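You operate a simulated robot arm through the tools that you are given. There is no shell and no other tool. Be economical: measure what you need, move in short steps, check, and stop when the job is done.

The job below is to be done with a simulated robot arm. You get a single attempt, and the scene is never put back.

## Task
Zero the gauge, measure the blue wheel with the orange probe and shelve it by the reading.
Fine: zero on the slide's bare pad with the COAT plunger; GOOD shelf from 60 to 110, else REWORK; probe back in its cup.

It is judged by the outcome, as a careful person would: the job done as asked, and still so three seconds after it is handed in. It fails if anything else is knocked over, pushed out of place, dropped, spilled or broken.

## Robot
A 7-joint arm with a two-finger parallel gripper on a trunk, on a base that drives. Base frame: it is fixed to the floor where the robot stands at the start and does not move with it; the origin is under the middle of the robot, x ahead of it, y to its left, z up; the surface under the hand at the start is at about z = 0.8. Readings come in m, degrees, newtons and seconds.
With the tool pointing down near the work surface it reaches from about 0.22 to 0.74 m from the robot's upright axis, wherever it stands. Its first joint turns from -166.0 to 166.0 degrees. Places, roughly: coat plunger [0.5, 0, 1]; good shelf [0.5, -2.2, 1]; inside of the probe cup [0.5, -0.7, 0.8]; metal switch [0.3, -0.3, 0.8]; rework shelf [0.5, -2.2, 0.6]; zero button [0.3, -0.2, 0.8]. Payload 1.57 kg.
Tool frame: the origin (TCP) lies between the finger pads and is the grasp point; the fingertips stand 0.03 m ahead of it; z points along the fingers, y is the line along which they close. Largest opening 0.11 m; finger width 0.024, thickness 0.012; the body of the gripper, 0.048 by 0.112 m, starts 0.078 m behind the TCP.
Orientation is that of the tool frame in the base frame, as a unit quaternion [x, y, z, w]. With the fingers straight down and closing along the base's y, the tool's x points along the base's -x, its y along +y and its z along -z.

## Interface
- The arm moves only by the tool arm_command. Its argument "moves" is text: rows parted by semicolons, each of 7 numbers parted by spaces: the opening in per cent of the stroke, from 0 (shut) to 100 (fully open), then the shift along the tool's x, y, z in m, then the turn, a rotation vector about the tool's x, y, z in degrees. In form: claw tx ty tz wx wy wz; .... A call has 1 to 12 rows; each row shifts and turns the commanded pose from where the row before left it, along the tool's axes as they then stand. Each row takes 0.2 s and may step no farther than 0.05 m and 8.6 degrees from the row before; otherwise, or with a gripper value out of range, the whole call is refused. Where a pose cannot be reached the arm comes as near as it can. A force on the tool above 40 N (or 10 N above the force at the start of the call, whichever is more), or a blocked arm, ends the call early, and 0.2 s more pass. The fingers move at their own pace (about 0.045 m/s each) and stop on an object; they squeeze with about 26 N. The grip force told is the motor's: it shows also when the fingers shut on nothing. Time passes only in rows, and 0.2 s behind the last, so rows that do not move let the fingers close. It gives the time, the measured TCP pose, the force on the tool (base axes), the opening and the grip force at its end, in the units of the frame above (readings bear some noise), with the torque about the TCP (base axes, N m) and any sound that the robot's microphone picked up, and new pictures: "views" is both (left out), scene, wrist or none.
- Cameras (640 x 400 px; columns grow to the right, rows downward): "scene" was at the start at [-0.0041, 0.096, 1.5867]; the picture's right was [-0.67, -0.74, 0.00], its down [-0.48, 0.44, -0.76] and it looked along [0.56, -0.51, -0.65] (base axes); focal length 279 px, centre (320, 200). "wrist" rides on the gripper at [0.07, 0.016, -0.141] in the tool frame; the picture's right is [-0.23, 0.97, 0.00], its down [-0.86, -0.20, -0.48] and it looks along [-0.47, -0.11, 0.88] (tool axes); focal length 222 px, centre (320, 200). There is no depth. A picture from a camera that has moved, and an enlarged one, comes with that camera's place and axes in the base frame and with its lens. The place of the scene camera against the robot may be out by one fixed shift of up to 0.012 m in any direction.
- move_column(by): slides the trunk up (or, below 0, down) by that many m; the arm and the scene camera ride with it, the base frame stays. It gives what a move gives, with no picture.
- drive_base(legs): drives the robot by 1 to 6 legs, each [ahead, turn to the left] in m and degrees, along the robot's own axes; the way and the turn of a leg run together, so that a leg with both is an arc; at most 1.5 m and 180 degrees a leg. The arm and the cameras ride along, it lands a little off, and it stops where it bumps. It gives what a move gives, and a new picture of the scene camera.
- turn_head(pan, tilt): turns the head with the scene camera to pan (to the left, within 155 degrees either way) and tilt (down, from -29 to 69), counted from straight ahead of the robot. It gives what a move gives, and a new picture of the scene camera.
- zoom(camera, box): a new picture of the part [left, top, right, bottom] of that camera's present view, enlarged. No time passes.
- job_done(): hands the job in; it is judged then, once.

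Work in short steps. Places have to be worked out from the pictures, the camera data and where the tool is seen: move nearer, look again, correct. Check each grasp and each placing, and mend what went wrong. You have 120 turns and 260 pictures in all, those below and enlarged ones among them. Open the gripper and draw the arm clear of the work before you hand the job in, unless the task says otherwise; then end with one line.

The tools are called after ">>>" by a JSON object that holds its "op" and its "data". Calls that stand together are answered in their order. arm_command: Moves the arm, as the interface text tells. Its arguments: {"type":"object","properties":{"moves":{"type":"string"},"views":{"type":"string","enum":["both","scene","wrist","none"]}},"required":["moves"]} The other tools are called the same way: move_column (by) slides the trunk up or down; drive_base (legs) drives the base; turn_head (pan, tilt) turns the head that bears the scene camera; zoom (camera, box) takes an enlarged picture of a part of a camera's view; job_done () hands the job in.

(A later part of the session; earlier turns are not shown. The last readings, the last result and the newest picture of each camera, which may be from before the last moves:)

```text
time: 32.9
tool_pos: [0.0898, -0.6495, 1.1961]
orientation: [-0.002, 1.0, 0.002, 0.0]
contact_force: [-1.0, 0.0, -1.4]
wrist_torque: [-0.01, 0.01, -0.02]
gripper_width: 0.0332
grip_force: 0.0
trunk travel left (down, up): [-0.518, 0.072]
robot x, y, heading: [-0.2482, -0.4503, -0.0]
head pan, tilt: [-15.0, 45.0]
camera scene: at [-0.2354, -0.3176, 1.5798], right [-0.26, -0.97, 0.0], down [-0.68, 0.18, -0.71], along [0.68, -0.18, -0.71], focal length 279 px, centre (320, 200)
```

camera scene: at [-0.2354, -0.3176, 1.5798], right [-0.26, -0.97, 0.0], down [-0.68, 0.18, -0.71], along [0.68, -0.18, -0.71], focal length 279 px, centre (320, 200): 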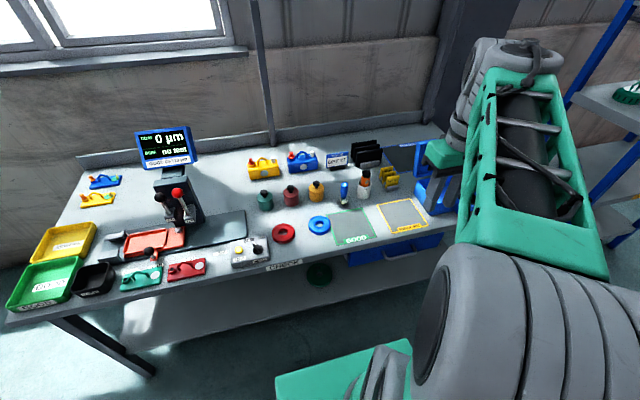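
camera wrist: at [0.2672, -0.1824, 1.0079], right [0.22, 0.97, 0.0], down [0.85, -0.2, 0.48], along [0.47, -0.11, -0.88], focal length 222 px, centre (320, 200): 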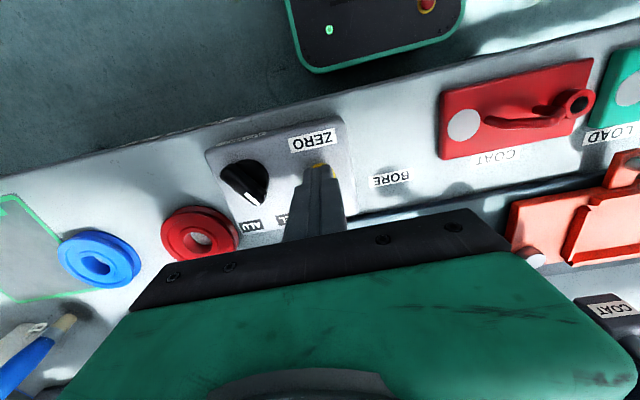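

>>> {"op": "zoom", "data": {"camera": "scene", "box": [220, 130, 430, 290]}}

>>> {"op": "zoom", "data": {"camera": "scene", "box": [320, 140, 410, 210]}}

>>> {"op": "drive_base", "data": {"legs": [[0.25, 0]]}}

```text
2.50 times, centred on (325, 210) of scene
camera zoom: at [-0.2354, -0.3176, 1.5798], right [-0.26, -0.97, 0.0], down [-0.68, 0.18, -0.71], along [0.68, -0.18, -0.71], focal length 697 px, centre (308, 175)
```

zoom: 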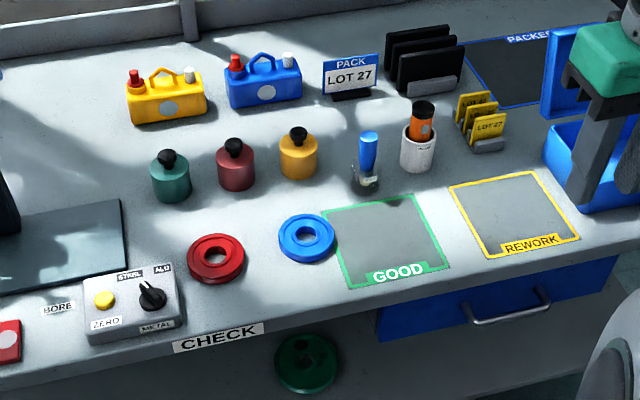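

```text
5.71 times, centred on (365, 175) of scene
camera zoom: at [-0.2354, -0.3176, 1.5798], right [-0.26, -0.97, 0.0], down [-0.68, 0.18, -0.71], along [0.68, -0.18, -0.71], focal length 1593 px, centre (63, 343)
```

zoom: 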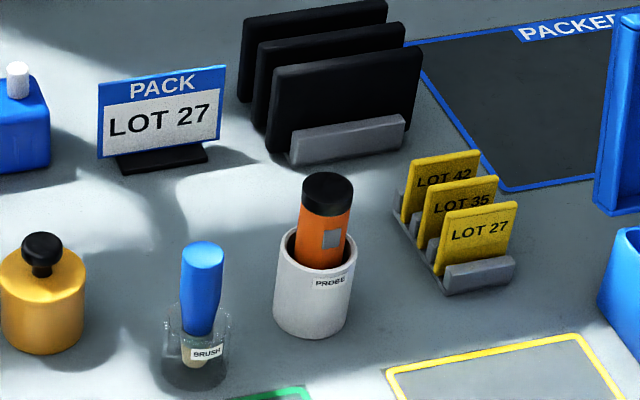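

```text
time: 34.7
tool_pos: [0.3422, -0.6513, 1.1969]
orientation: [-0.001, 1.0, 0.001, 0.001]
contact_force: [-1.0, 0.5, 0.5]
wrist_torque: [0.02, 0.0, 0.0]
gripper_width: 0.0332
grip_force: 0.1
trunk travel left (down, up): [-0.518, 0.072]
robot x, y, heading: [0.0059, -0.4461, -0.1]
head pan, tilt: [-15.0, 45.0]
camera scene: at [0.017, -0.3175, 1.5798], right [-0.26, -0.97, 0.0], down [-0.68, 0.18, -0.71], along [0.68, -0.18, -0.71], focal length 279 px, centre (320, 200)
```

scene: 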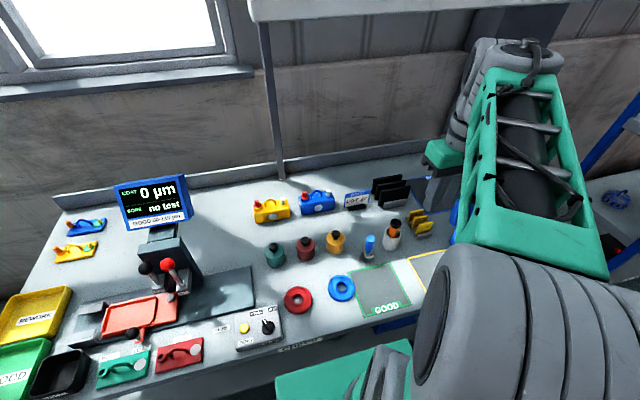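

>>> {"op": "zoom", "data": {"camera": "scene", "box": [340, 190, 440, 260]}}

>>> {"op": "zoom", "data": {"camera": "scene", "box": [260, 240, 400, 330]}}

```text
5.71 times, centred on (390, 225) of scene
camera zoom: at [0.017, -0.3175, 1.5798], right [-0.26, -0.97, 0.0], down [-0.68, 0.18, -0.71], along [0.68, -0.18, -0.71], focal length 1593 px, centre (-80, 57)
```

zoom: 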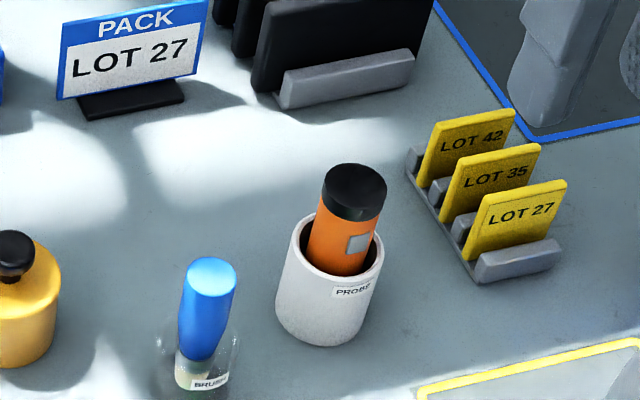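

```text
4.44 times, centred on (330, 285) of scene
camera zoom: at [0.017, -0.3175, 1.5798], right [-0.26, -0.97, 0.0], down [-0.68, 0.18, -0.71], along [0.68, -0.18, -0.71], focal length 1239 px, centre (276, -178)
```

zoom: 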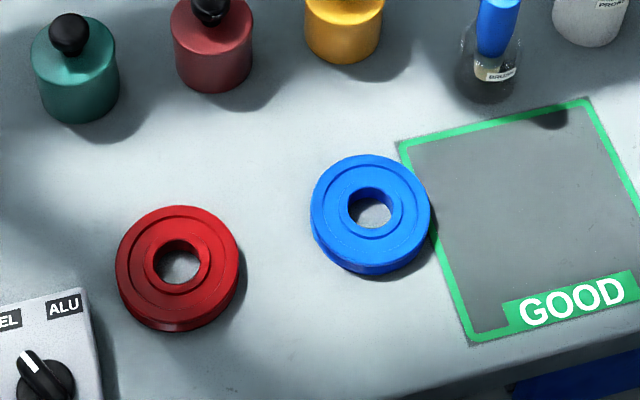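

The probe stands upright in its cup, cap top at about (0.517, -0.703, 0.894). I move above it with the fingers part open.

>>> {"op": "arm_command", "data": {"moves": "60 -0.044 -0.013 0 0 0 0; 60 -0.044 -0.013 0 0 0 0; 60 -0.044 -0.013 0 0 0 0; 60 -0.044 -0.013 0 0 0 0; 60 0 0 0.048 0 0 0; 60 0 0 0.048 0 0 0; 60 0 0 0.048 0 0 0; 60 0 0 0.048 0 0 0; 60 0 0 0.03 0 0 0; 60 0 0 0 0 0 0", "views": "both"}}

>>> {"op": "zoom", "data": {"camera": "scene", "box": [340, 180, 440, 260]}}

>>> {"op": "zoom", "data": {"camera": "wrist", "box": [220, 100, 420, 240]}}

```text
time: 36.9
tool_pos: [0.518, -0.7016, 0.9748]
orientation: [-0.001, 1.0, 0.0, 0.002]
contact_force: [-0.3, -0.1, -1.2]
wrist_torque: [-0.01, -0.02, -0.01]
gripper_width: 0.0659
grip_force: 0.1
trunk travel left (down, up): [-0.518, 0.072]
robot x, y, heading: [0.0036, -0.4469, -0.2]
head pan, tilt: [-15.0, 45.0]
camera scene: at [0.0169, -0.3172, 1.5798], right [-0.26, -0.97, 0.0], down [-0.68, 0.18, -0.71], along [0.68, -0.18, -0.71], focal length 279 px, centre (320, 200)
camera wrist: at [0.4487, -0.6849, 1.1155], right [0.22, 0.97, 0.0], down [0.85, -0.2, 0.48], along [0.47, -0.11, -0.88], focal length 222 px, centre (320, 200)
```

scene: 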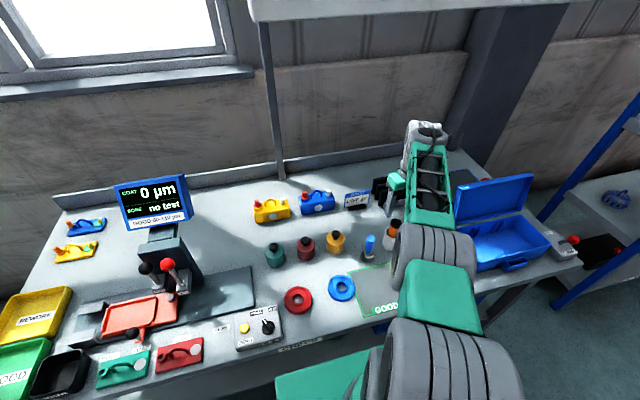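
wrist: 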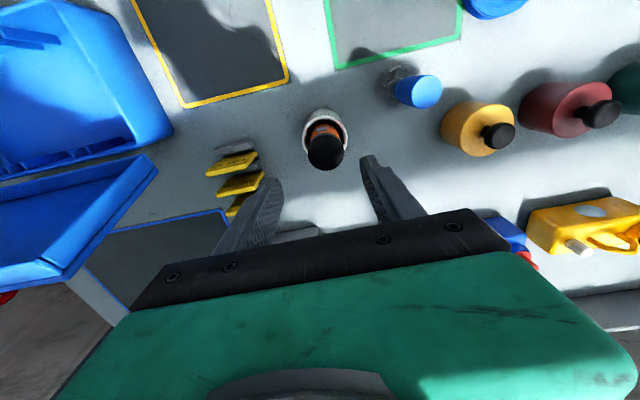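

```text
5.00 times, centred on (390, 220) of scene
camera zoom: at [0.0169, -0.3172, 1.5798], right [-0.26, -0.97, 0.0], down [-0.68, 0.18, -0.71], along [0.68, -0.18, -0.71], focal length 1394 px, centre (-30, 100)
```

zoom: 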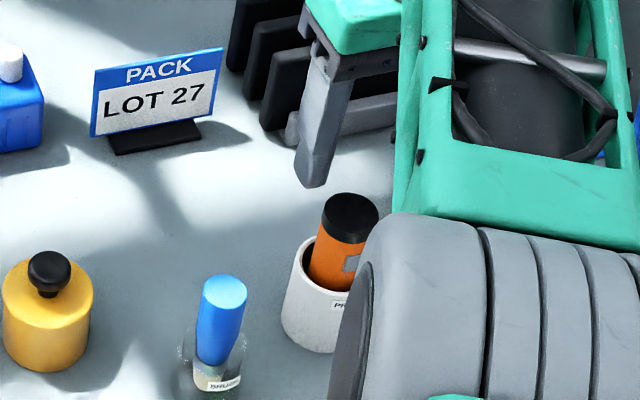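

```text
2.86 times, centred on (320, 170) of wrist
camera zoom: at [0.4487, -0.6849, 1.1155], right [0.22, 0.97, 0.0], down [0.85, -0.2, 0.48], along [0.47, -0.11, -0.88], focal length 635 px, centre (320, 286)
```

zoom: 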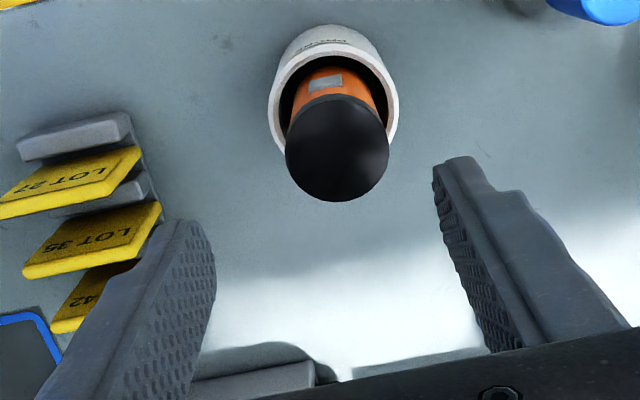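

Wrist view puts the probe at about (0.514, -0.695). I adjust, descend and close on the orange body.

>>> {"op": "arm_command", "data": {"moves": "60 0.004 0.0065 0.03 0 0 0; 60 0 0 0.035 0 0 0; 60 0 0 0.028 0 0 0; 60 0 0 0 0 0 0; 10 0 0 0 0 0 0; 10 0 0 0 0 0 0; 10 0 0 0 0 0 0; 10 0 0 0 0 0 0", "views": "both"}}

>>> {"op": "zoom", "data": {"camera": "wrist", "box": [220, 100, 420, 240]}}

```text
time: 38.7
tool_pos: [0.5153, -0.6934, 0.8819]
orientation: [-0.002, 1.0, 0.002, 0.001]
contact_force: [-0.3, 0.1, -2.6]
wrist_torque: [-0.42, -0.13, -0.04]
gripper_width: 0.052
grip_force: 42.8
trunk travel left (down, up): [-0.518, 0.072]
robot x, y, heading: [0.0062, -0.4467, -0.0]
head pan, tilt: [-15.0, 45.0]
camera scene: at [0.0168, -0.3175, 1.5798], right [-0.26, -0.97, 0.0], down [-0.68, 0.18, -0.71], along [0.68, -0.18, -0.71], focal length 279 px, centre (320, 200)
camera wrist: at [0.445, -0.6771, 1.0238], right [0.22, 0.97, 0.0], down [0.85, -0.2, 0.48], along [0.47, -0.1, -0.88], focal length 222 px, centre (320, 200)
```

scene: 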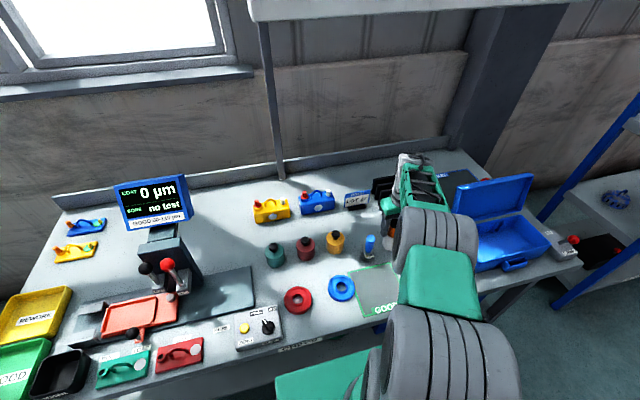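
wrist: 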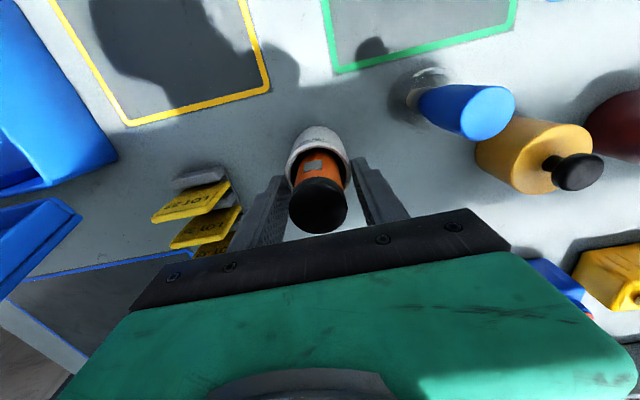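

```text
2.86 times, centred on (320, 170) of wrist
camera zoom: at [0.445, -0.6771, 1.0238], right [0.22, 0.97, 0.0], down [0.85, -0.2, 0.48], along [0.47, -0.1, -0.88], focal length 635 px, centre (320, 286)
```

zoom: 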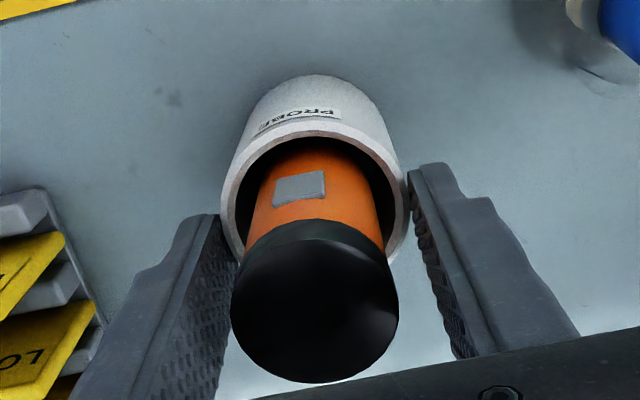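

Width 0.052 with strong grip: I've got the cup rim, not the probe. Open, rise 22 mm and close again.

>>> {"op": "arm_command", "data": {"moves": "60 0 0 0 0 0 0; 60 0 0 0 0 0 0; 60 0 0 -0.012 0 0 0; 60 0 0 -0.01 0 0 0; 10 0 0 0 0 0 0; 10 0 0 0 0 0 0; 10 0 0 0 0 0 0; 10 0 0 0 0 0 0", "views": "wrist"}}

>>> {"op": "zoom", "data": {"camera": "wrist", "box": [220, 100, 420, 240]}}

```text
time: 40.5
tool_pos: [0.5145, -0.6937, 0.9038]
orientation: [-0.002, 1.0, 0.002, 0.001]
contact_force: [-1.0, -0.2, 0.7]
wrist_torque: [-0.07, 0.05, 0.01]
gripper_width: 0.0319
grip_force: 25.8
trunk travel left (down, up): [-0.518, 0.072]
robot x, y, heading: [0.0068, -0.4486, 0.1]
head pan, tilt: [-15.0, 45.0]
camera wrist: at [0.4443, -0.678, 1.0455], right [0.22, 0.97, 0.0], down [0.85, -0.2, 0.48], along [0.47, -0.1, -0.88], focal length 222 px, centre (320, 200)
```

wrist: 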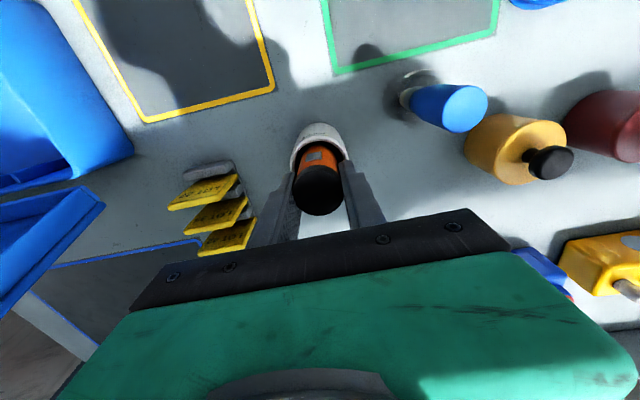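

```text
2.86 times, centred on (320, 170) of wrist
camera zoom: at [0.4443, -0.678, 1.0455], right [0.22, 0.97, 0.0], down [0.85, -0.2, 0.48], along [0.47, -0.1, -0.88], focal length 635 px, centre (320, 286)
```

zoom: 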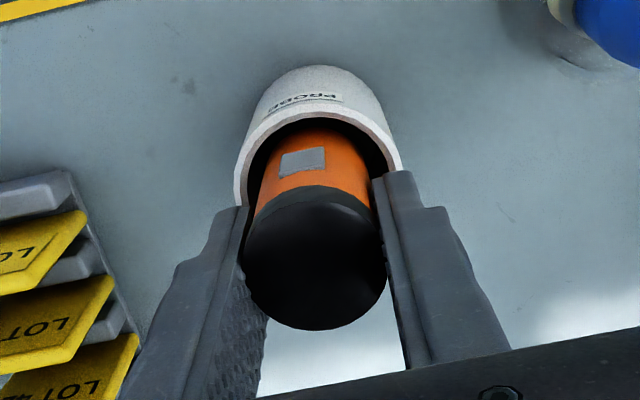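

Now the probe is held (32 mm). Lifting straight up.

>>> {"op": "arm_command", "data": {"moves": "10 0 0 -0.02 0 0 0; 10 0 0 -0.03 0 0 0; 10 0 0 -0.04 0 0 0; 10 0 0 -0.04 0 0 0; 10 0 0 -0.04 0 0 0; 10 0 0 0 0 0 0", "views": "both"}}

>>> {"op": "zoom", "data": {"camera": "wrist", "box": [220, 100, 420, 240]}}

>>> {"op": "zoom", "data": {"camera": "scene", "box": [340, 140, 440, 260]}}

```text
time: 41.9
tool_pos: [0.5122, -0.6933, 1.0721]
orientation: [-0.002, 1.0, 0.001, 0.001]
contact_force: [0.4, 1.2, -1.1]
wrist_torque: [0.01, -0.01, 0.02]
gripper_width: 0.0319
grip_force: 26.1
trunk travel left (down, up): [-0.518, 0.072]
robot x, y, heading: [0.0035, -0.4488, 0.1]
head pan, tilt: [-15.0, 45.0]
camera scene: at [0.0165, -0.3175, 1.5798], right [-0.26, -0.97, 0.0], down [-0.68, 0.18, -0.71], along [0.68, -0.18, -0.71], focal length 279 px, centre (320, 200)
camera wrist: at [0.4424, -0.6778, 1.2147], right [0.22, 0.97, 0.0], down [0.85, -0.2, 0.48], along [0.47, -0.1, -0.88], focal length 222 px, centre (320, 200)
```

scene: 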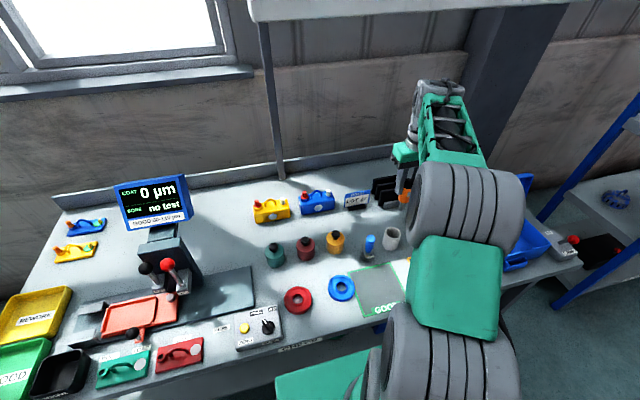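
wrist: 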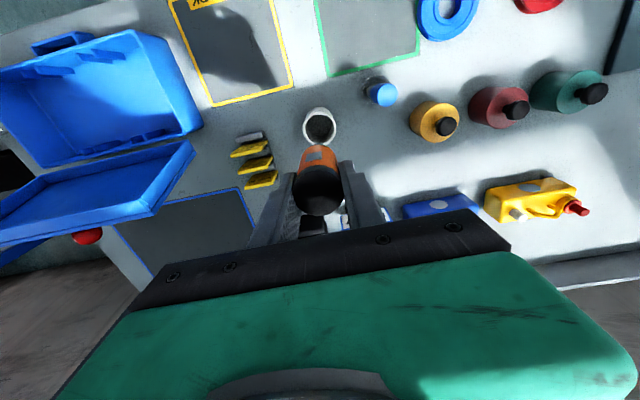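

```text
2.86 times, centred on (320, 170) of wrist
camera zoom: at [0.4424, -0.6778, 1.2147], right [0.22, 0.97, 0.0], down [0.85, -0.2, 0.48], along [0.47, -0.1, -0.88], focal length 635 px, centre (320, 286)
```

zoom: 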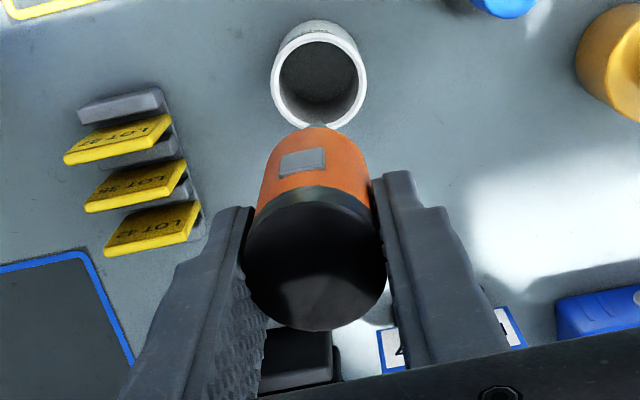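

```text
3.33 times, centred on (390, 200) of scene
camera zoom: at [0.0165, -0.3175, 1.5798], right [-0.26, -0.97, 0.0], down [-0.68, 0.18, -0.71], along [0.68, -0.18, -0.71], focal length 930 px, centre (87, 200)
```

zoom: 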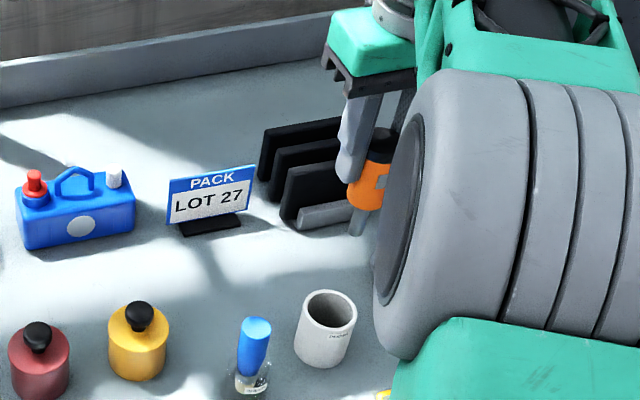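

The probe has a slim grey tip underneath. I carry it high toward the wheel and look.

>>> {"op": "arm_command", "data": {"moves": "10 0.026 0.04 0 0 0 0; 10 0.026 0.04 0 0 0 0; 10 0.026 0.04 0 0 0 0; 10 0.026 0.04 0 0 0 0; 10 0.026 0.04 0 0 0 0; 10 0 0.025 0.02 0 0 0; 10 0 0 0.02 0 0 0; 10 0 0 0 0 0 0", "views": "both"}}

>>> {"op": "zoom", "data": {"camera": "scene", "box": [280, 200, 400, 330]}}

>>> {"op": "zoom", "data": {"camera": "wrist", "box": [220, 80, 420, 240]}}

```text
time: 43.7
tool_pos: [0.383, -0.4686, 1.0319]
orientation: [-0.001, 1.0, 0.002, 0.002]
contact_force: [-0.3, -0.6, -1.8]
wrist_torque: [-0.04, -0.02, 0.02]
gripper_width: 0.0319
grip_force: 26.5
trunk travel left (down, up): [-0.518, 0.072]
robot x, y, heading: [0.0046, -0.4497, 0.1]
head pan, tilt: [-15.0, 45.0]
camera scene: at [0.0165, -0.3174, 1.5798], right [-0.26, -0.97, 0.0], down [-0.68, 0.18, -0.71], along [0.68, -0.18, -0.71], focal length 279 px, centre (320, 200)
camera wrist: at [0.3128, -0.4529, 1.175], right [0.22, 0.97, 0.0], down [0.85, -0.2, 0.48], along [0.47, -0.1, -0.88], focal length 222 px, centre (320, 200)
```

scene: 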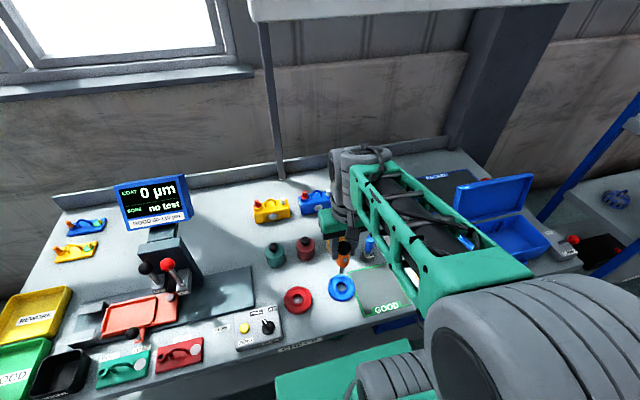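
wrist: 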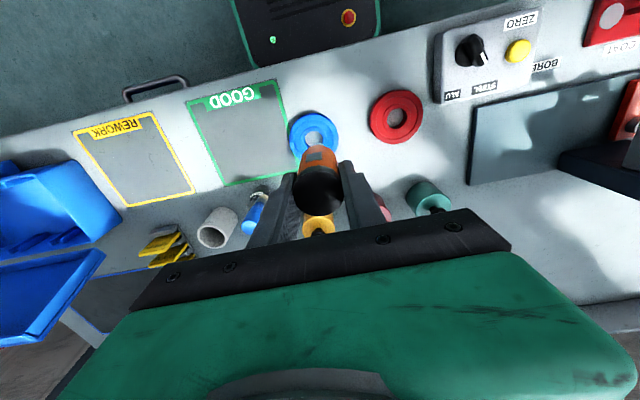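

```text
3.08 times, centred on (340, 265) of scene
camera zoom: at [0.0165, -0.3174, 1.5798], right [-0.26, -0.97, 0.0], down [-0.68, 0.18, -0.71], along [0.68, -0.18, -0.71], focal length 858 px, centre (258, 0)
```

zoom: 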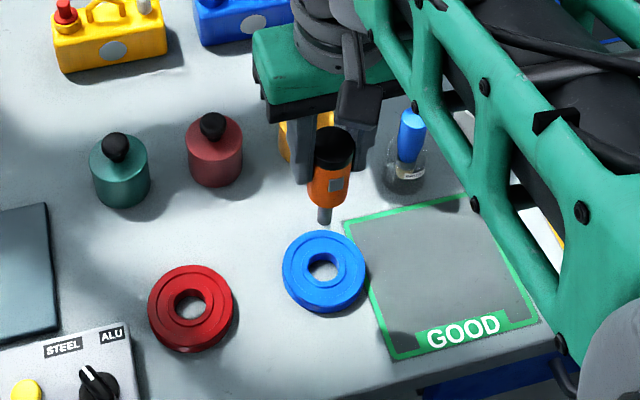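

```text
2.50 times, centred on (320, 160) of wrist
camera zoom: at [0.3128, -0.4529, 1.175], right [0.22, 0.97, 0.0], down [0.85, -0.2, 0.48], along [0.47, -0.1, -0.88], focal length 555 px, centre (320, 300)
```

zoom: 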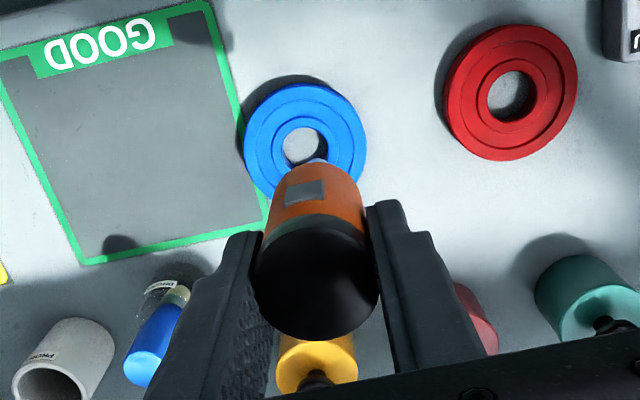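

>>> {"op": "zoom", "data": {"camera": "scene", "box": [315, 255, 375, 310]}}

>>> {"op": "zoom", "data": {"camera": "wrist", "box": [280, 100, 350, 220]}}

```text
7.27 times, centred on (345, 282) of scene
camera zoom: at [0.0165, -0.3174, 1.5798], right [-0.26, -0.97, 0.0], down [-0.68, 0.18, -0.71], along [0.68, -0.18, -0.71], focal length 2028 px, centre (138, -400)
```

zoom: 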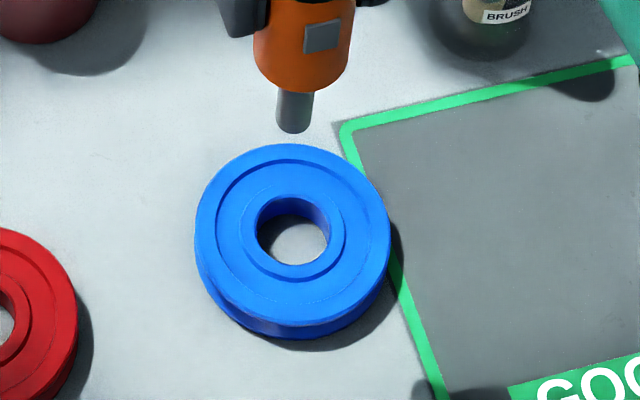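

```text
3.33 times, centred on (315, 160) of wrist
camera zoom: at [0.3128, -0.4529, 1.175], right [0.22, 0.97, 0.0], down [0.85, -0.2, 0.48], along [0.47, -0.1, -0.88], focal length 740 px, centre (337, 333)
```

zoom: 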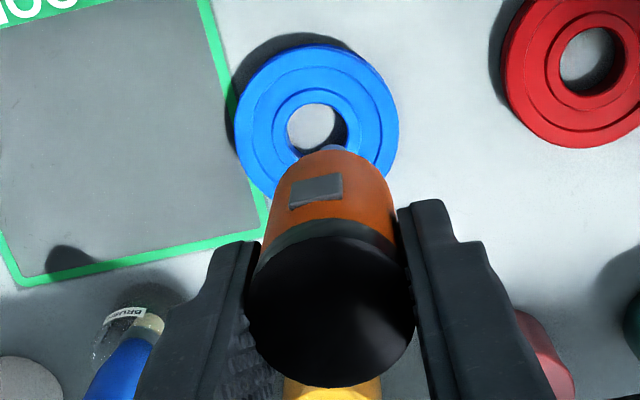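

The wheel has a raised rim and hub. I'll press the tip on the far rim, around (0.420, -0.474); first descend partway and check.

>>> {"op": "arm_command", "data": {"moves": "10 -0.037 -0.005 0 0 0 0; 10 0 0 0.03 0 0 0; 10 0 0 0.03 0 0 0; 10 0 0 0 0 0 0", "views": "wrist"}}

>>> {"op": "zoom", "data": {"camera": "scene", "box": [315, 235, 375, 310]}}

>>> {"op": "zoom", "data": {"camera": "wrist", "box": [260, 80, 370, 220]}}

```text
time: 44.7
tool_pos: [0.4197, -0.4738, 0.9738]
orientation: [-0.002, 1.0, 0.002, 0.002]
contact_force: [-0.4, 0.0, -1.4]
wrist_torque: [-0.01, 0.04, -0.01]
gripper_width: 0.0319
grip_force: 26.3
trunk travel left (down, up): [-0.518, 0.072]
robot x, y, heading: [0.0069, -0.4497, -0.0]
head pan, tilt: [-15.0, 45.0]
camera wrist: at [0.35, -0.458, 1.115], right [0.22, 0.97, 0.0], down [0.85, -0.2, 0.48], along [0.47, -0.1, -0.88], focal length 222 px, centre (320, 200)
```

wrist: 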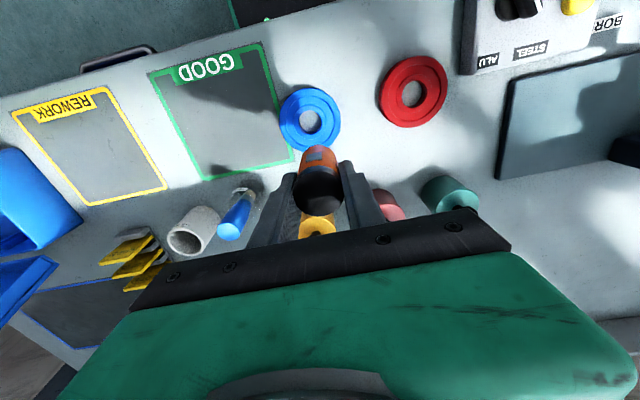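

```text
5.33 times, centred on (345, 272) of scene
camera zoom: at [0.0169, -0.3174, 1.5798], right [-0.26, -0.97, 0.0], down [-0.68, 0.18, -0.71], along [0.68, -0.18, -0.71], focal length 1487 px, centre (187, -187)
```

zoom: 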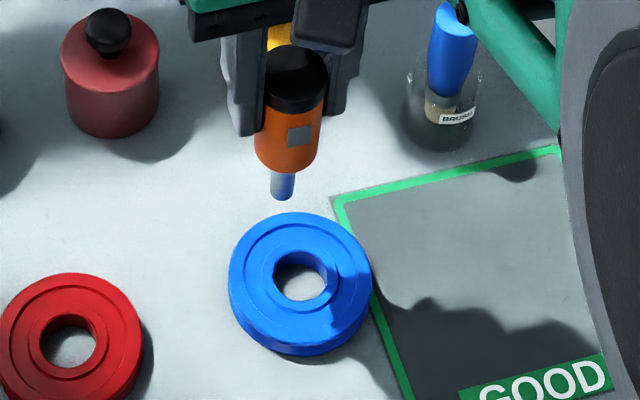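

```text
2.86 times, centred on (315, 150) of wrist
camera zoom: at [0.35, -0.458, 1.115], right [0.22, 0.97, 0.0], down [0.85, -0.2, 0.48], along [0.47, -0.1, -0.88], focal length 635 px, centre (334, 343)
```

zoom: 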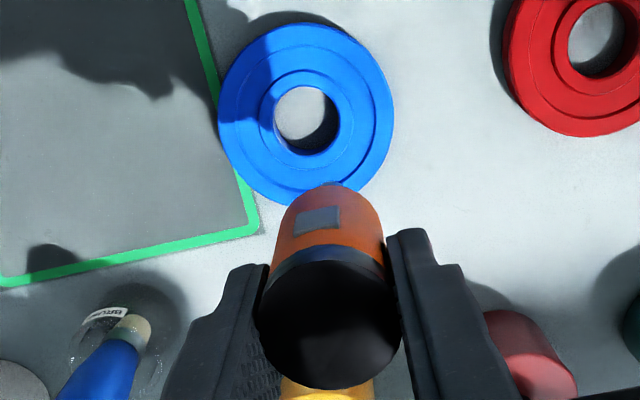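

Aligned over the far rim. I lower slowly until contact.

>>> {"op": "arm_command", "data": {"moves": "10 0 0 0.012 0 0 0; 10 0 0 0.008 0 0 0; 10 0 0 0.006 0 0 0; 10 0 0 0.004 0 0 0; 10 0 0 0 0 0 0", "views": "none"}}

>>> {"op": "zoom", "data": {"camera": "scene", "box": [315, 235, 375, 310]}}

```text
time: 45.9
tool_pos: [0.4194, -0.4744, 0.9423]
orientation: [-0.002, 1.0, 0.002, 0.002]
contact_force: [-0.4, 0.7, -1.0]
wrist_torque: [-0.01, -0.01, 0.04]
gripper_width: 0.0318
grip_force: 25.8
trunk travel left (down, up): [-0.518, 0.072]
robot x, y, heading: [0.0021, -0.4459, -0.2]
head pan, tilt: [-15.0, 45.0]
```

```text
5.33 times, centred on (345, 272) of scene
camera zoom: at [0.0166, -0.3174, 1.5798], right [-0.26, -0.97, 0.0], down [-0.68, 0.18, -0.71], along [0.68, -0.18, -0.71], focal length 1487 px, centre (187, -187)
```

zoom: 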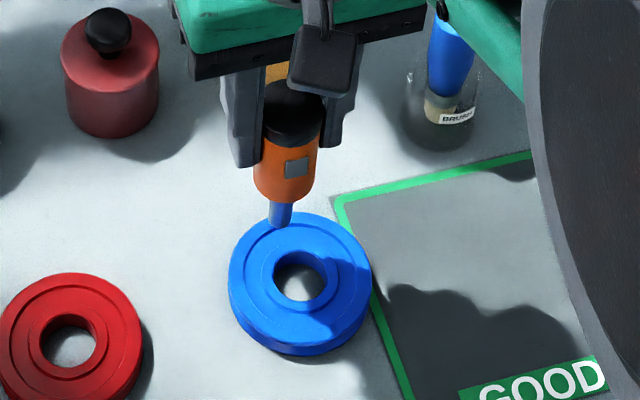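

>>> {"op": "arm_command", "data": {"moves": "10 0 0 0.003 0 0 0; 10 0 0 0.003 0 0 0; 10 0 0 0.003 0 0 0; 10 0 0 0 0 0 0; 10 0 0 0 0 0 0", "views": "wrist"}}

>>> {"op": "zoom", "data": {"camera": "scene", "box": [315, 235, 375, 310]}}

>>> {"op": "zoom", "data": {"camera": "scene", "box": [100, 160, 220, 240]}}

```text
time: 47.1
tool_pos: [0.4196, -0.4742, 0.934]
orientation: [-0.002, 1.0, 0.001, 0.002]
contact_force: [-0.6, 0.5, -1.4]
wrist_torque: [0.0, 0.02, 0.03]
gripper_width: 0.0319
grip_force: 25.5
trunk travel left (down, up): [-0.518, 0.072]
robot x, y, heading: [0.0039, -0.4483, -0.0]
head pan, tilt: [-15.0, 45.0]
camera wrist: at [0.35, -0.4583, 1.076], right [0.22, 0.97, 0.0], down [0.85, -0.2, 0.48], along [0.47, -0.1, -0.88], focal length 222 px, centre (320, 200)
```

wrist: 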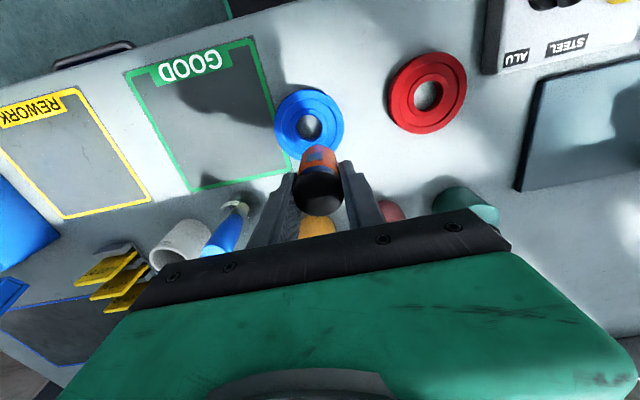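

```text
5.33 times, centred on (345, 272) of scene
camera zoom: at [0.0166, -0.3174, 1.5798], right [-0.26, -0.97, 0.0], down [-0.68, 0.18, -0.71], along [0.68, -0.18, -0.71], focal length 1487 px, centre (187, -187)
```

zoom: 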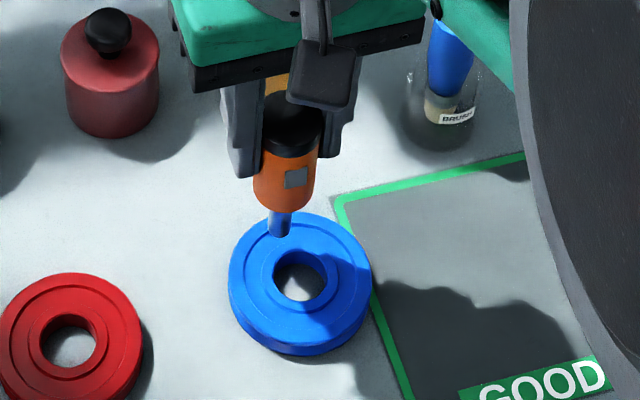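

```text
5.00 times, centred on (160, 200) of scene
camera zoom: at [0.0166, -0.3174, 1.5798], right [-0.26, -0.97, 0.0], down [-0.68, 0.18, -0.71], along [0.68, -0.18, -0.71], focal length 1394 px, centre (1120, 200)
```

zoom: 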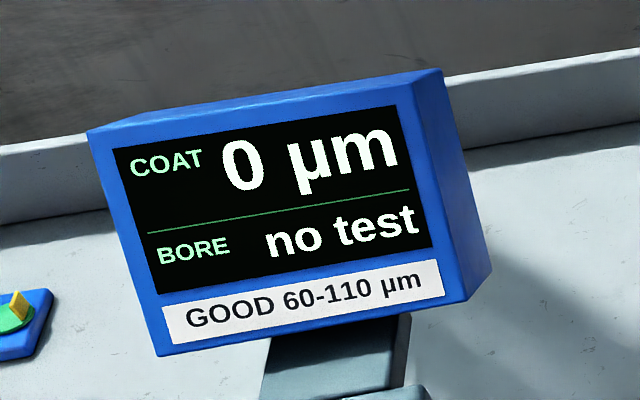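

>>> {"op": "arm_command", "data": {"moves": "10 0 0 0.003 0 0 0; 10 0 0 0.003 0 0 0; 10 0 0 0.003 0 0 0; 10 0 0 0.002 0 0 0; 10 0 0 0 0 0 0; 10 0 0 0 0 0 0", "views": "none"}}

>>> {"op": "zoom", "data": {"camera": "scene", "box": [315, 235, 375, 310]}}

>>> {"op": "zoom", "data": {"camera": "scene", "box": [100, 160, 220, 240]}}

```text
time: 48.5
tool_pos: [0.4205, -0.4735, 0.9223]
orientation: [-0.002, 1.0, 0.001, 0.002]
contact_force: [1.0, 1.0, -1.4]
wrist_torque: [0.03, -0.02, 0.02]
gripper_width: 0.0317
grip_force: 26.5
trunk travel left (down, up): [-0.518, 0.072]
robot x, y, heading: [0.003, -0.4472, 0.1]
head pan, tilt: [-15.0, 45.0]
```

```text
5.33 times, centred on (345, 272) of scene
camera zoom: at [0.0166, -0.3174, 1.5798], right [-0.26, -0.97, 0.0], down [-0.68, 0.18, -0.71], along [0.68, -0.18, -0.71], focal length 1487 px, centre (187, -187)
```

zoom: 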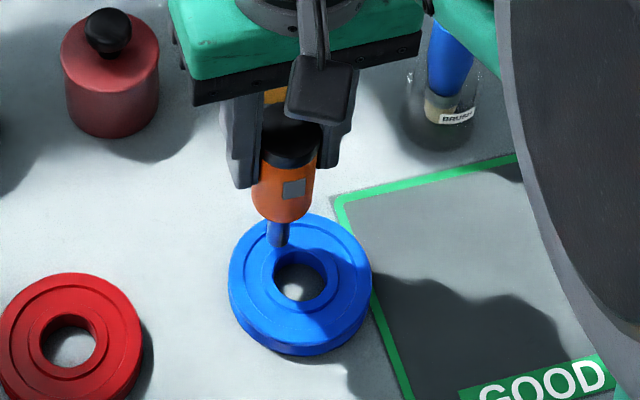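

```text
5.00 times, centred on (160, 200) of scene
camera zoom: at [0.0166, -0.3174, 1.5798], right [-0.26, -0.97, 0.0], down [-0.68, 0.18, -0.71], along [0.68, -0.18, -0.71], focal length 1394 px, centre (1120, 200)
```

zoom: 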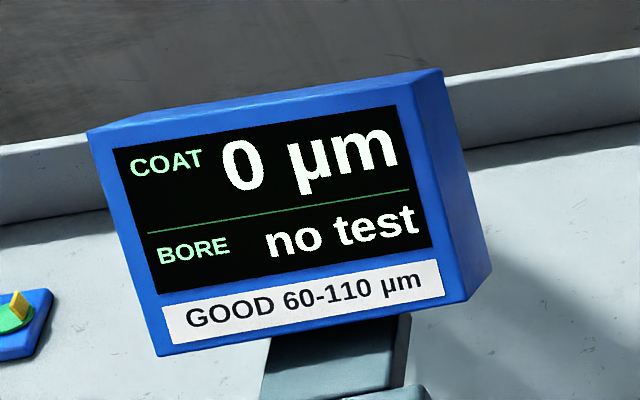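

Still no contact, so the tip is higher than judged; I shift 12 mm outward (+x) to stay on the rim and continue down.

>>> {"op": "arm_command", "data": {"moves": "10 -0.012 0 0 0 0 0; 10 0 0 0.003 0 0 0; 10 0 0 0.003 0 0 0; 10 0 0 0.003 0 0 0; 10 0 0 0 0 0 0; 10 0 0 0 0 0 0", "views": "none"}}

>>> {"op": "zoom", "data": {"camera": "scene", "box": [315, 235, 375, 310]}}

```text
time: 49.9
tool_pos: [0.4318, -0.474, 0.9142]
orientation: [-0.002, 1.0, 0.002, 0.0]
contact_force: [-0.4, -0.3, -1.1]
wrist_torque: [0.0, 0.02, 0.01]
gripper_width: 0.0318
grip_force: 26.0
trunk travel left (down, up): [-0.518, 0.072]
robot x, y, heading: [0.004, -0.4505, 0.1]
head pan, tilt: [-15.0, 45.0]
```

```text
5.33 times, centred on (345, 272) of scene
camera zoom: at [0.0166, -0.3174, 1.5798], right [-0.26, -0.97, 0.0], down [-0.68, 0.18, -0.71], along [0.68, -0.18, -0.71], focal length 1487 px, centre (187, -187)
```

zoom: 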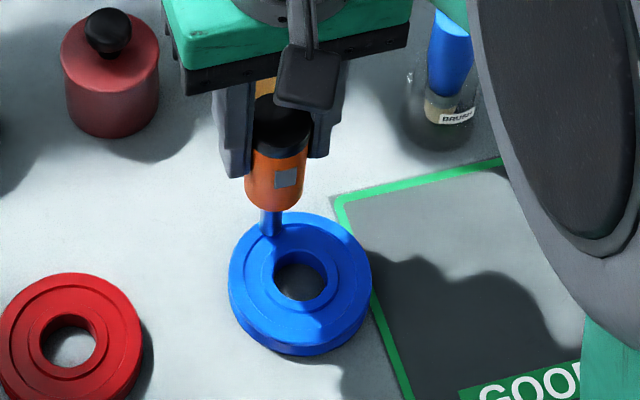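

>>> {"op": "arm_command", "data": {"moves": "10 0 -0.006 0 0 0 0; 10 0 0 0.003 0 0 0; 10 0 0 0.003 0 0 0; 10 0 0 0.003 0 0 0; 10 0 0 0.003 0 0 0; 10 0 0 0 0 0 0; 10 0 0 0 0 0 0", "views": "wrist"}}

>>> {"op": "zoom", "data": {"camera": "scene", "box": [315, 235, 375, 310]}}

>>> {"op": "zoom", "data": {"camera": "scene", "box": [100, 160, 220, 240]}}

```text
time: 51.5
tool_pos: [0.4339, -0.4786, 0.9035]
orientation: [-0.003, 1.0, 0.001, 0.003]
contact_force: [4.9, 0.0, 21.3]
wrist_torque: [0.01, -0.25, -0.01]
gripper_width: 0.0318
grip_force: 26.4
trunk travel left (down, up): [-0.518, 0.072]
robot x, y, heading: [0.0075, -0.4471, 0.0]
head pan, tilt: [-15.0, 45.0]
camera wrist: at [0.3625, -0.4636, 1.0452], right [0.22, 0.97, 0.0], down [0.85, -0.2, 0.48], along [0.47, -0.11, -0.88], focal length 222 px, centre (320, 200)
```

wrist: 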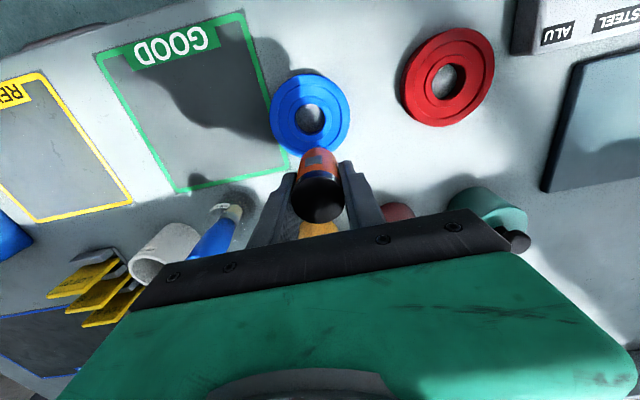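

```text
5.33 times, centred on (345, 272) of scene
camera zoom: at [0.0157, -0.3173, 1.5798], right [-0.26, -0.97, 0.0], down [-0.68, 0.18, -0.71], along [0.68, -0.18, -0.71], focal length 1487 px, centre (187, -187)
```

zoom: 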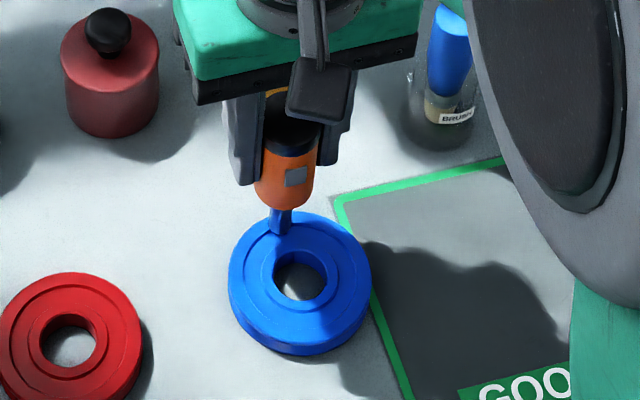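

```text
5.00 times, centred on (160, 200) of scene
camera zoom: at [0.0157, -0.3173, 1.5798], right [-0.26, -0.97, 0.0], down [-0.68, 0.18, -0.71], along [0.68, -0.18, -0.71], focal length 1394 px, centre (1120, 200)
```

zoom: 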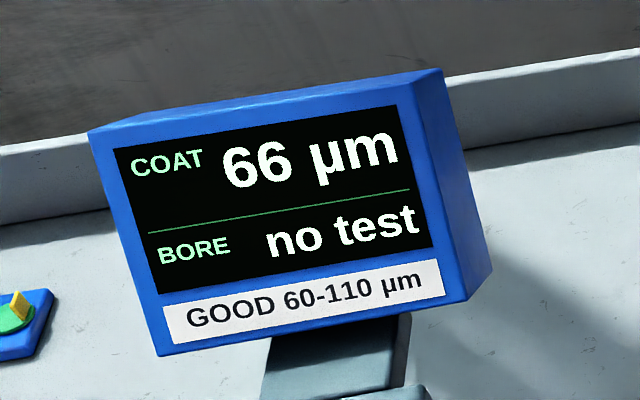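

COAT reads 66 µm, within 60–110 (STEEL selected). I lift off, and check the display holds, then head back to the cup.

>>> {"op": "arm_command", "data": {"moves": "10 0 0 -0.02 0 0 0; 10 0 0 -0.04 0 0 0; 10 0 0 -0.045 0 0 0; 10 0 0 -0.045 0 0 0; 10 -0.016 -0.043 -0.01 0 0 0; 10 -0.016 -0.043 0 0 0 0; 10 -0.016 -0.043 0 0 0 0; 10 -0.016 -0.043 0 0 0 0; 10 -0.016 -0.043 0 0 0 0; 10 0 0 0 0 0 0", "views": "both"}}

>>> {"op": "zoom", "data": {"camera": "wrist", "box": [220, 80, 420, 240]}}

>>> {"op": "zoom", "data": {"camera": "scene", "box": [100, 160, 400, 340]}}

```text
time: 53.7
tool_pos: [0.5125, -0.6949, 1.0609]
orientation: [-0.002, 1.0, 0.002, 0.002]
contact_force: [-0.7, 0.9, -0.3]
wrist_torque: [0.01, 0.02, 0.01]
gripper_width: 0.0318
grip_force: 25.8
trunk travel left (down, up): [-0.518, 0.072]
robot x, y, heading: [0.0012, -0.45, 0.2]
head pan, tilt: [-15.0, 45.0]
camera scene: at [0.0167, -0.3177, 1.5798], right [-0.26, -0.97, 0.0], down [-0.68, 0.18, -0.71], along [0.68, -0.18, -0.71], focal length 279 px, centre (320, 200)
camera wrist: at [0.4417, -0.6791, 1.2031], right [0.22, 0.97, 0.0], down [0.85, -0.2, 0.48], along [0.47, -0.1, -0.88], focal length 222 px, centre (320, 200)
```

scene: 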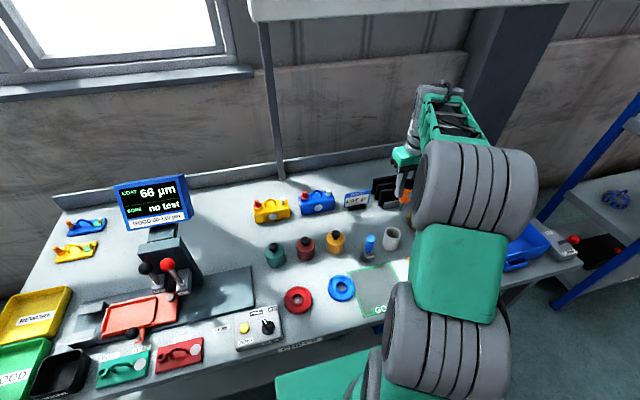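
wrist: 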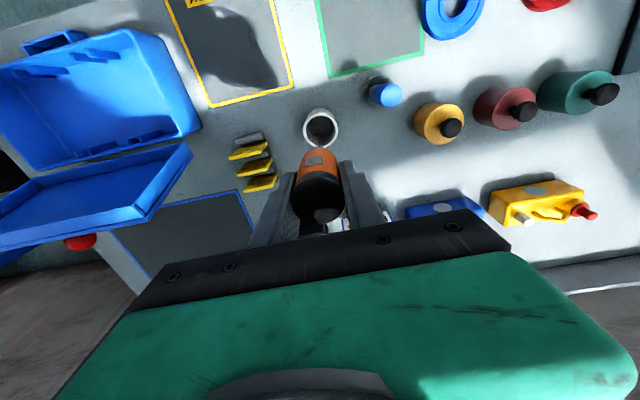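

```text
2.50 times, centred on (320, 160) of wrist
camera zoom: at [0.4417, -0.6791, 1.2031], right [0.22, 0.97, 0.0], down [0.85, -0.2, 0.48], along [0.47, -0.1, -0.88], focal length 555 px, centre (320, 300)
```

zoom: 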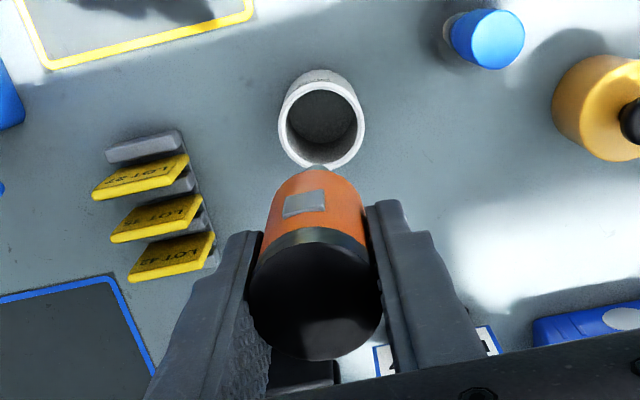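

```text
2.13 times, centred on (250, 250) of scene
camera zoom: at [0.0167, -0.3177, 1.5798], right [-0.26, -0.97, 0.0], down [-0.68, 0.18, -0.71], along [0.68, -0.18, -0.71], focal length 595 px, centre (469, 93)
```

zoom: 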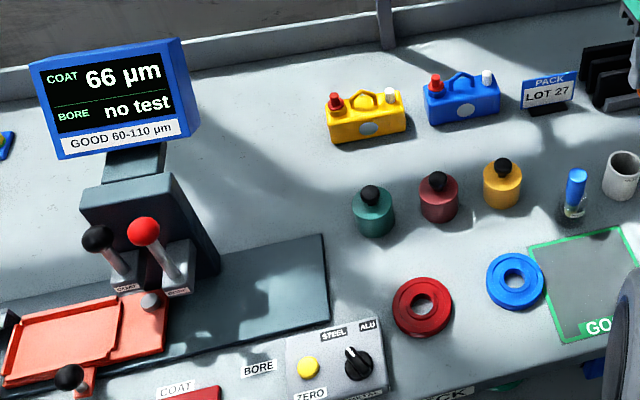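

The probe is still firmly held, pushed up slightly in the grip. I lower it back along the same line into the cup.

>>> {"op": "arm_command", "data": {"moves": "10 0.001 0.001 0.04 0 0 0; 10 0 0 0.04 0 0 0; 10 0 0 0.03 0 0 0; 10 0 0 0.02 0 0 0; 10 0 0 0.015 0 0 0; 10 0 0 0.008 0 0 0; 10 0 0 0 0 0 0", "views": "both"}}

>>> {"op": "zoom", "data": {"camera": "wrist", "box": [220, 80, 420, 240]}}

>>> {"op": "zoom", "data": {"camera": "scene", "box": [340, 180, 440, 260]}}

```text
time: 55.3
tool_pos: [0.5119, -0.6945, 0.9096]
orientation: [-0.002, 1.0, 0.001, 0.002]
contact_force: [0.3, 0.4, -1.0]
wrist_torque: [0.01, 0.01, 0.02]
gripper_width: 0.0318
grip_force: 26.1
trunk travel left (down, up): [-0.518, 0.072]
robot x, y, heading: [0.006, -0.4495, -0.0]
head pan, tilt: [-15.0, 45.0]
camera scene: at [0.0166, -0.3175, 1.5798], right [-0.26, -0.97, 0.0], down [-0.68, 0.18, -0.71], along [0.68, -0.18, -0.71], focal length 279 px, centre (320, 200)
camera wrist: at [0.4421, -0.6773, 1.0505], right [0.22, 0.97, 0.0], down [0.85, -0.2, 0.48], along [0.47, -0.1, -0.88], focal length 222 px, centre (320, 200)
```

scene: 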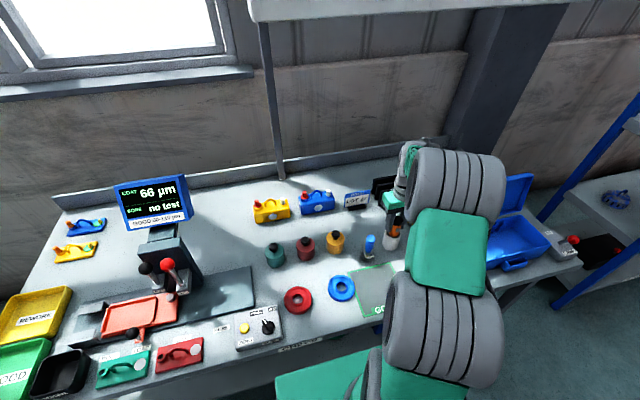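
wrist: 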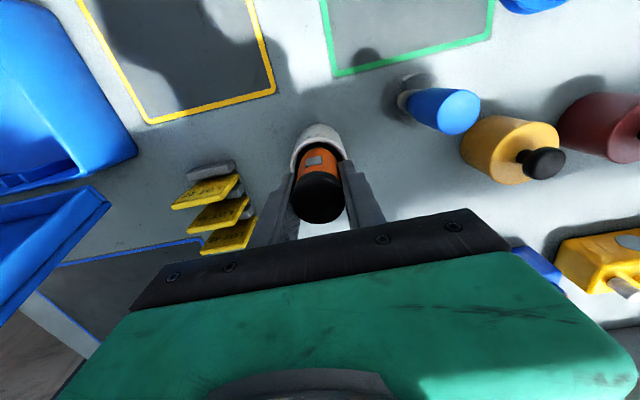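

```text
2.50 times, centred on (320, 160) of wrist
camera zoom: at [0.4421, -0.6773, 1.0505], right [0.22, 0.97, 0.0], down [0.85, -0.2, 0.48], along [0.47, -0.1, -0.88], focal length 555 px, centre (320, 300)
```

zoom: 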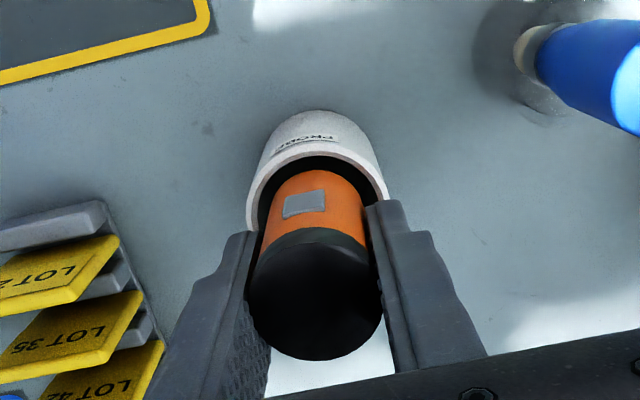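

```text
5.00 times, centred on (390, 220) of scene
camera zoom: at [0.0166, -0.3175, 1.5798], right [-0.26, -0.97, 0.0], down [-0.68, 0.18, -0.71], along [0.68, -0.18, -0.71], focal length 1394 px, centre (-30, 100)
```

zoom: 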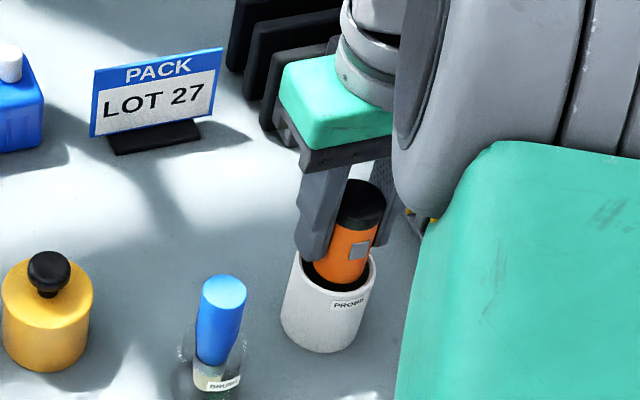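

>>> {"op": "arm_command", "data": {"moves": "10 0 0 0.005 0 0 0; 10 0 0 0.004 0 0 0; 10 0 0 0.004 0 0 0; 10 0 0 0 0 0 0", "views": "none"}}

```text
time: 56.3
tool_pos: [0.5128, -0.6925, 0.8966]
orientation: [-0.002, 1.0, 0.002, 0.001]
contact_force: [0.1, -0.2, -0.8]
wrist_torque: [-0.02, -0.03, 0.03]
gripper_width: 0.0319
grip_force: 26.7
trunk travel left (down, up): [-0.518, 0.072]
robot x, y, heading: [0.0074, -0.4488, 0.1]
head pan, tilt: [-15.0, 45.0]
```

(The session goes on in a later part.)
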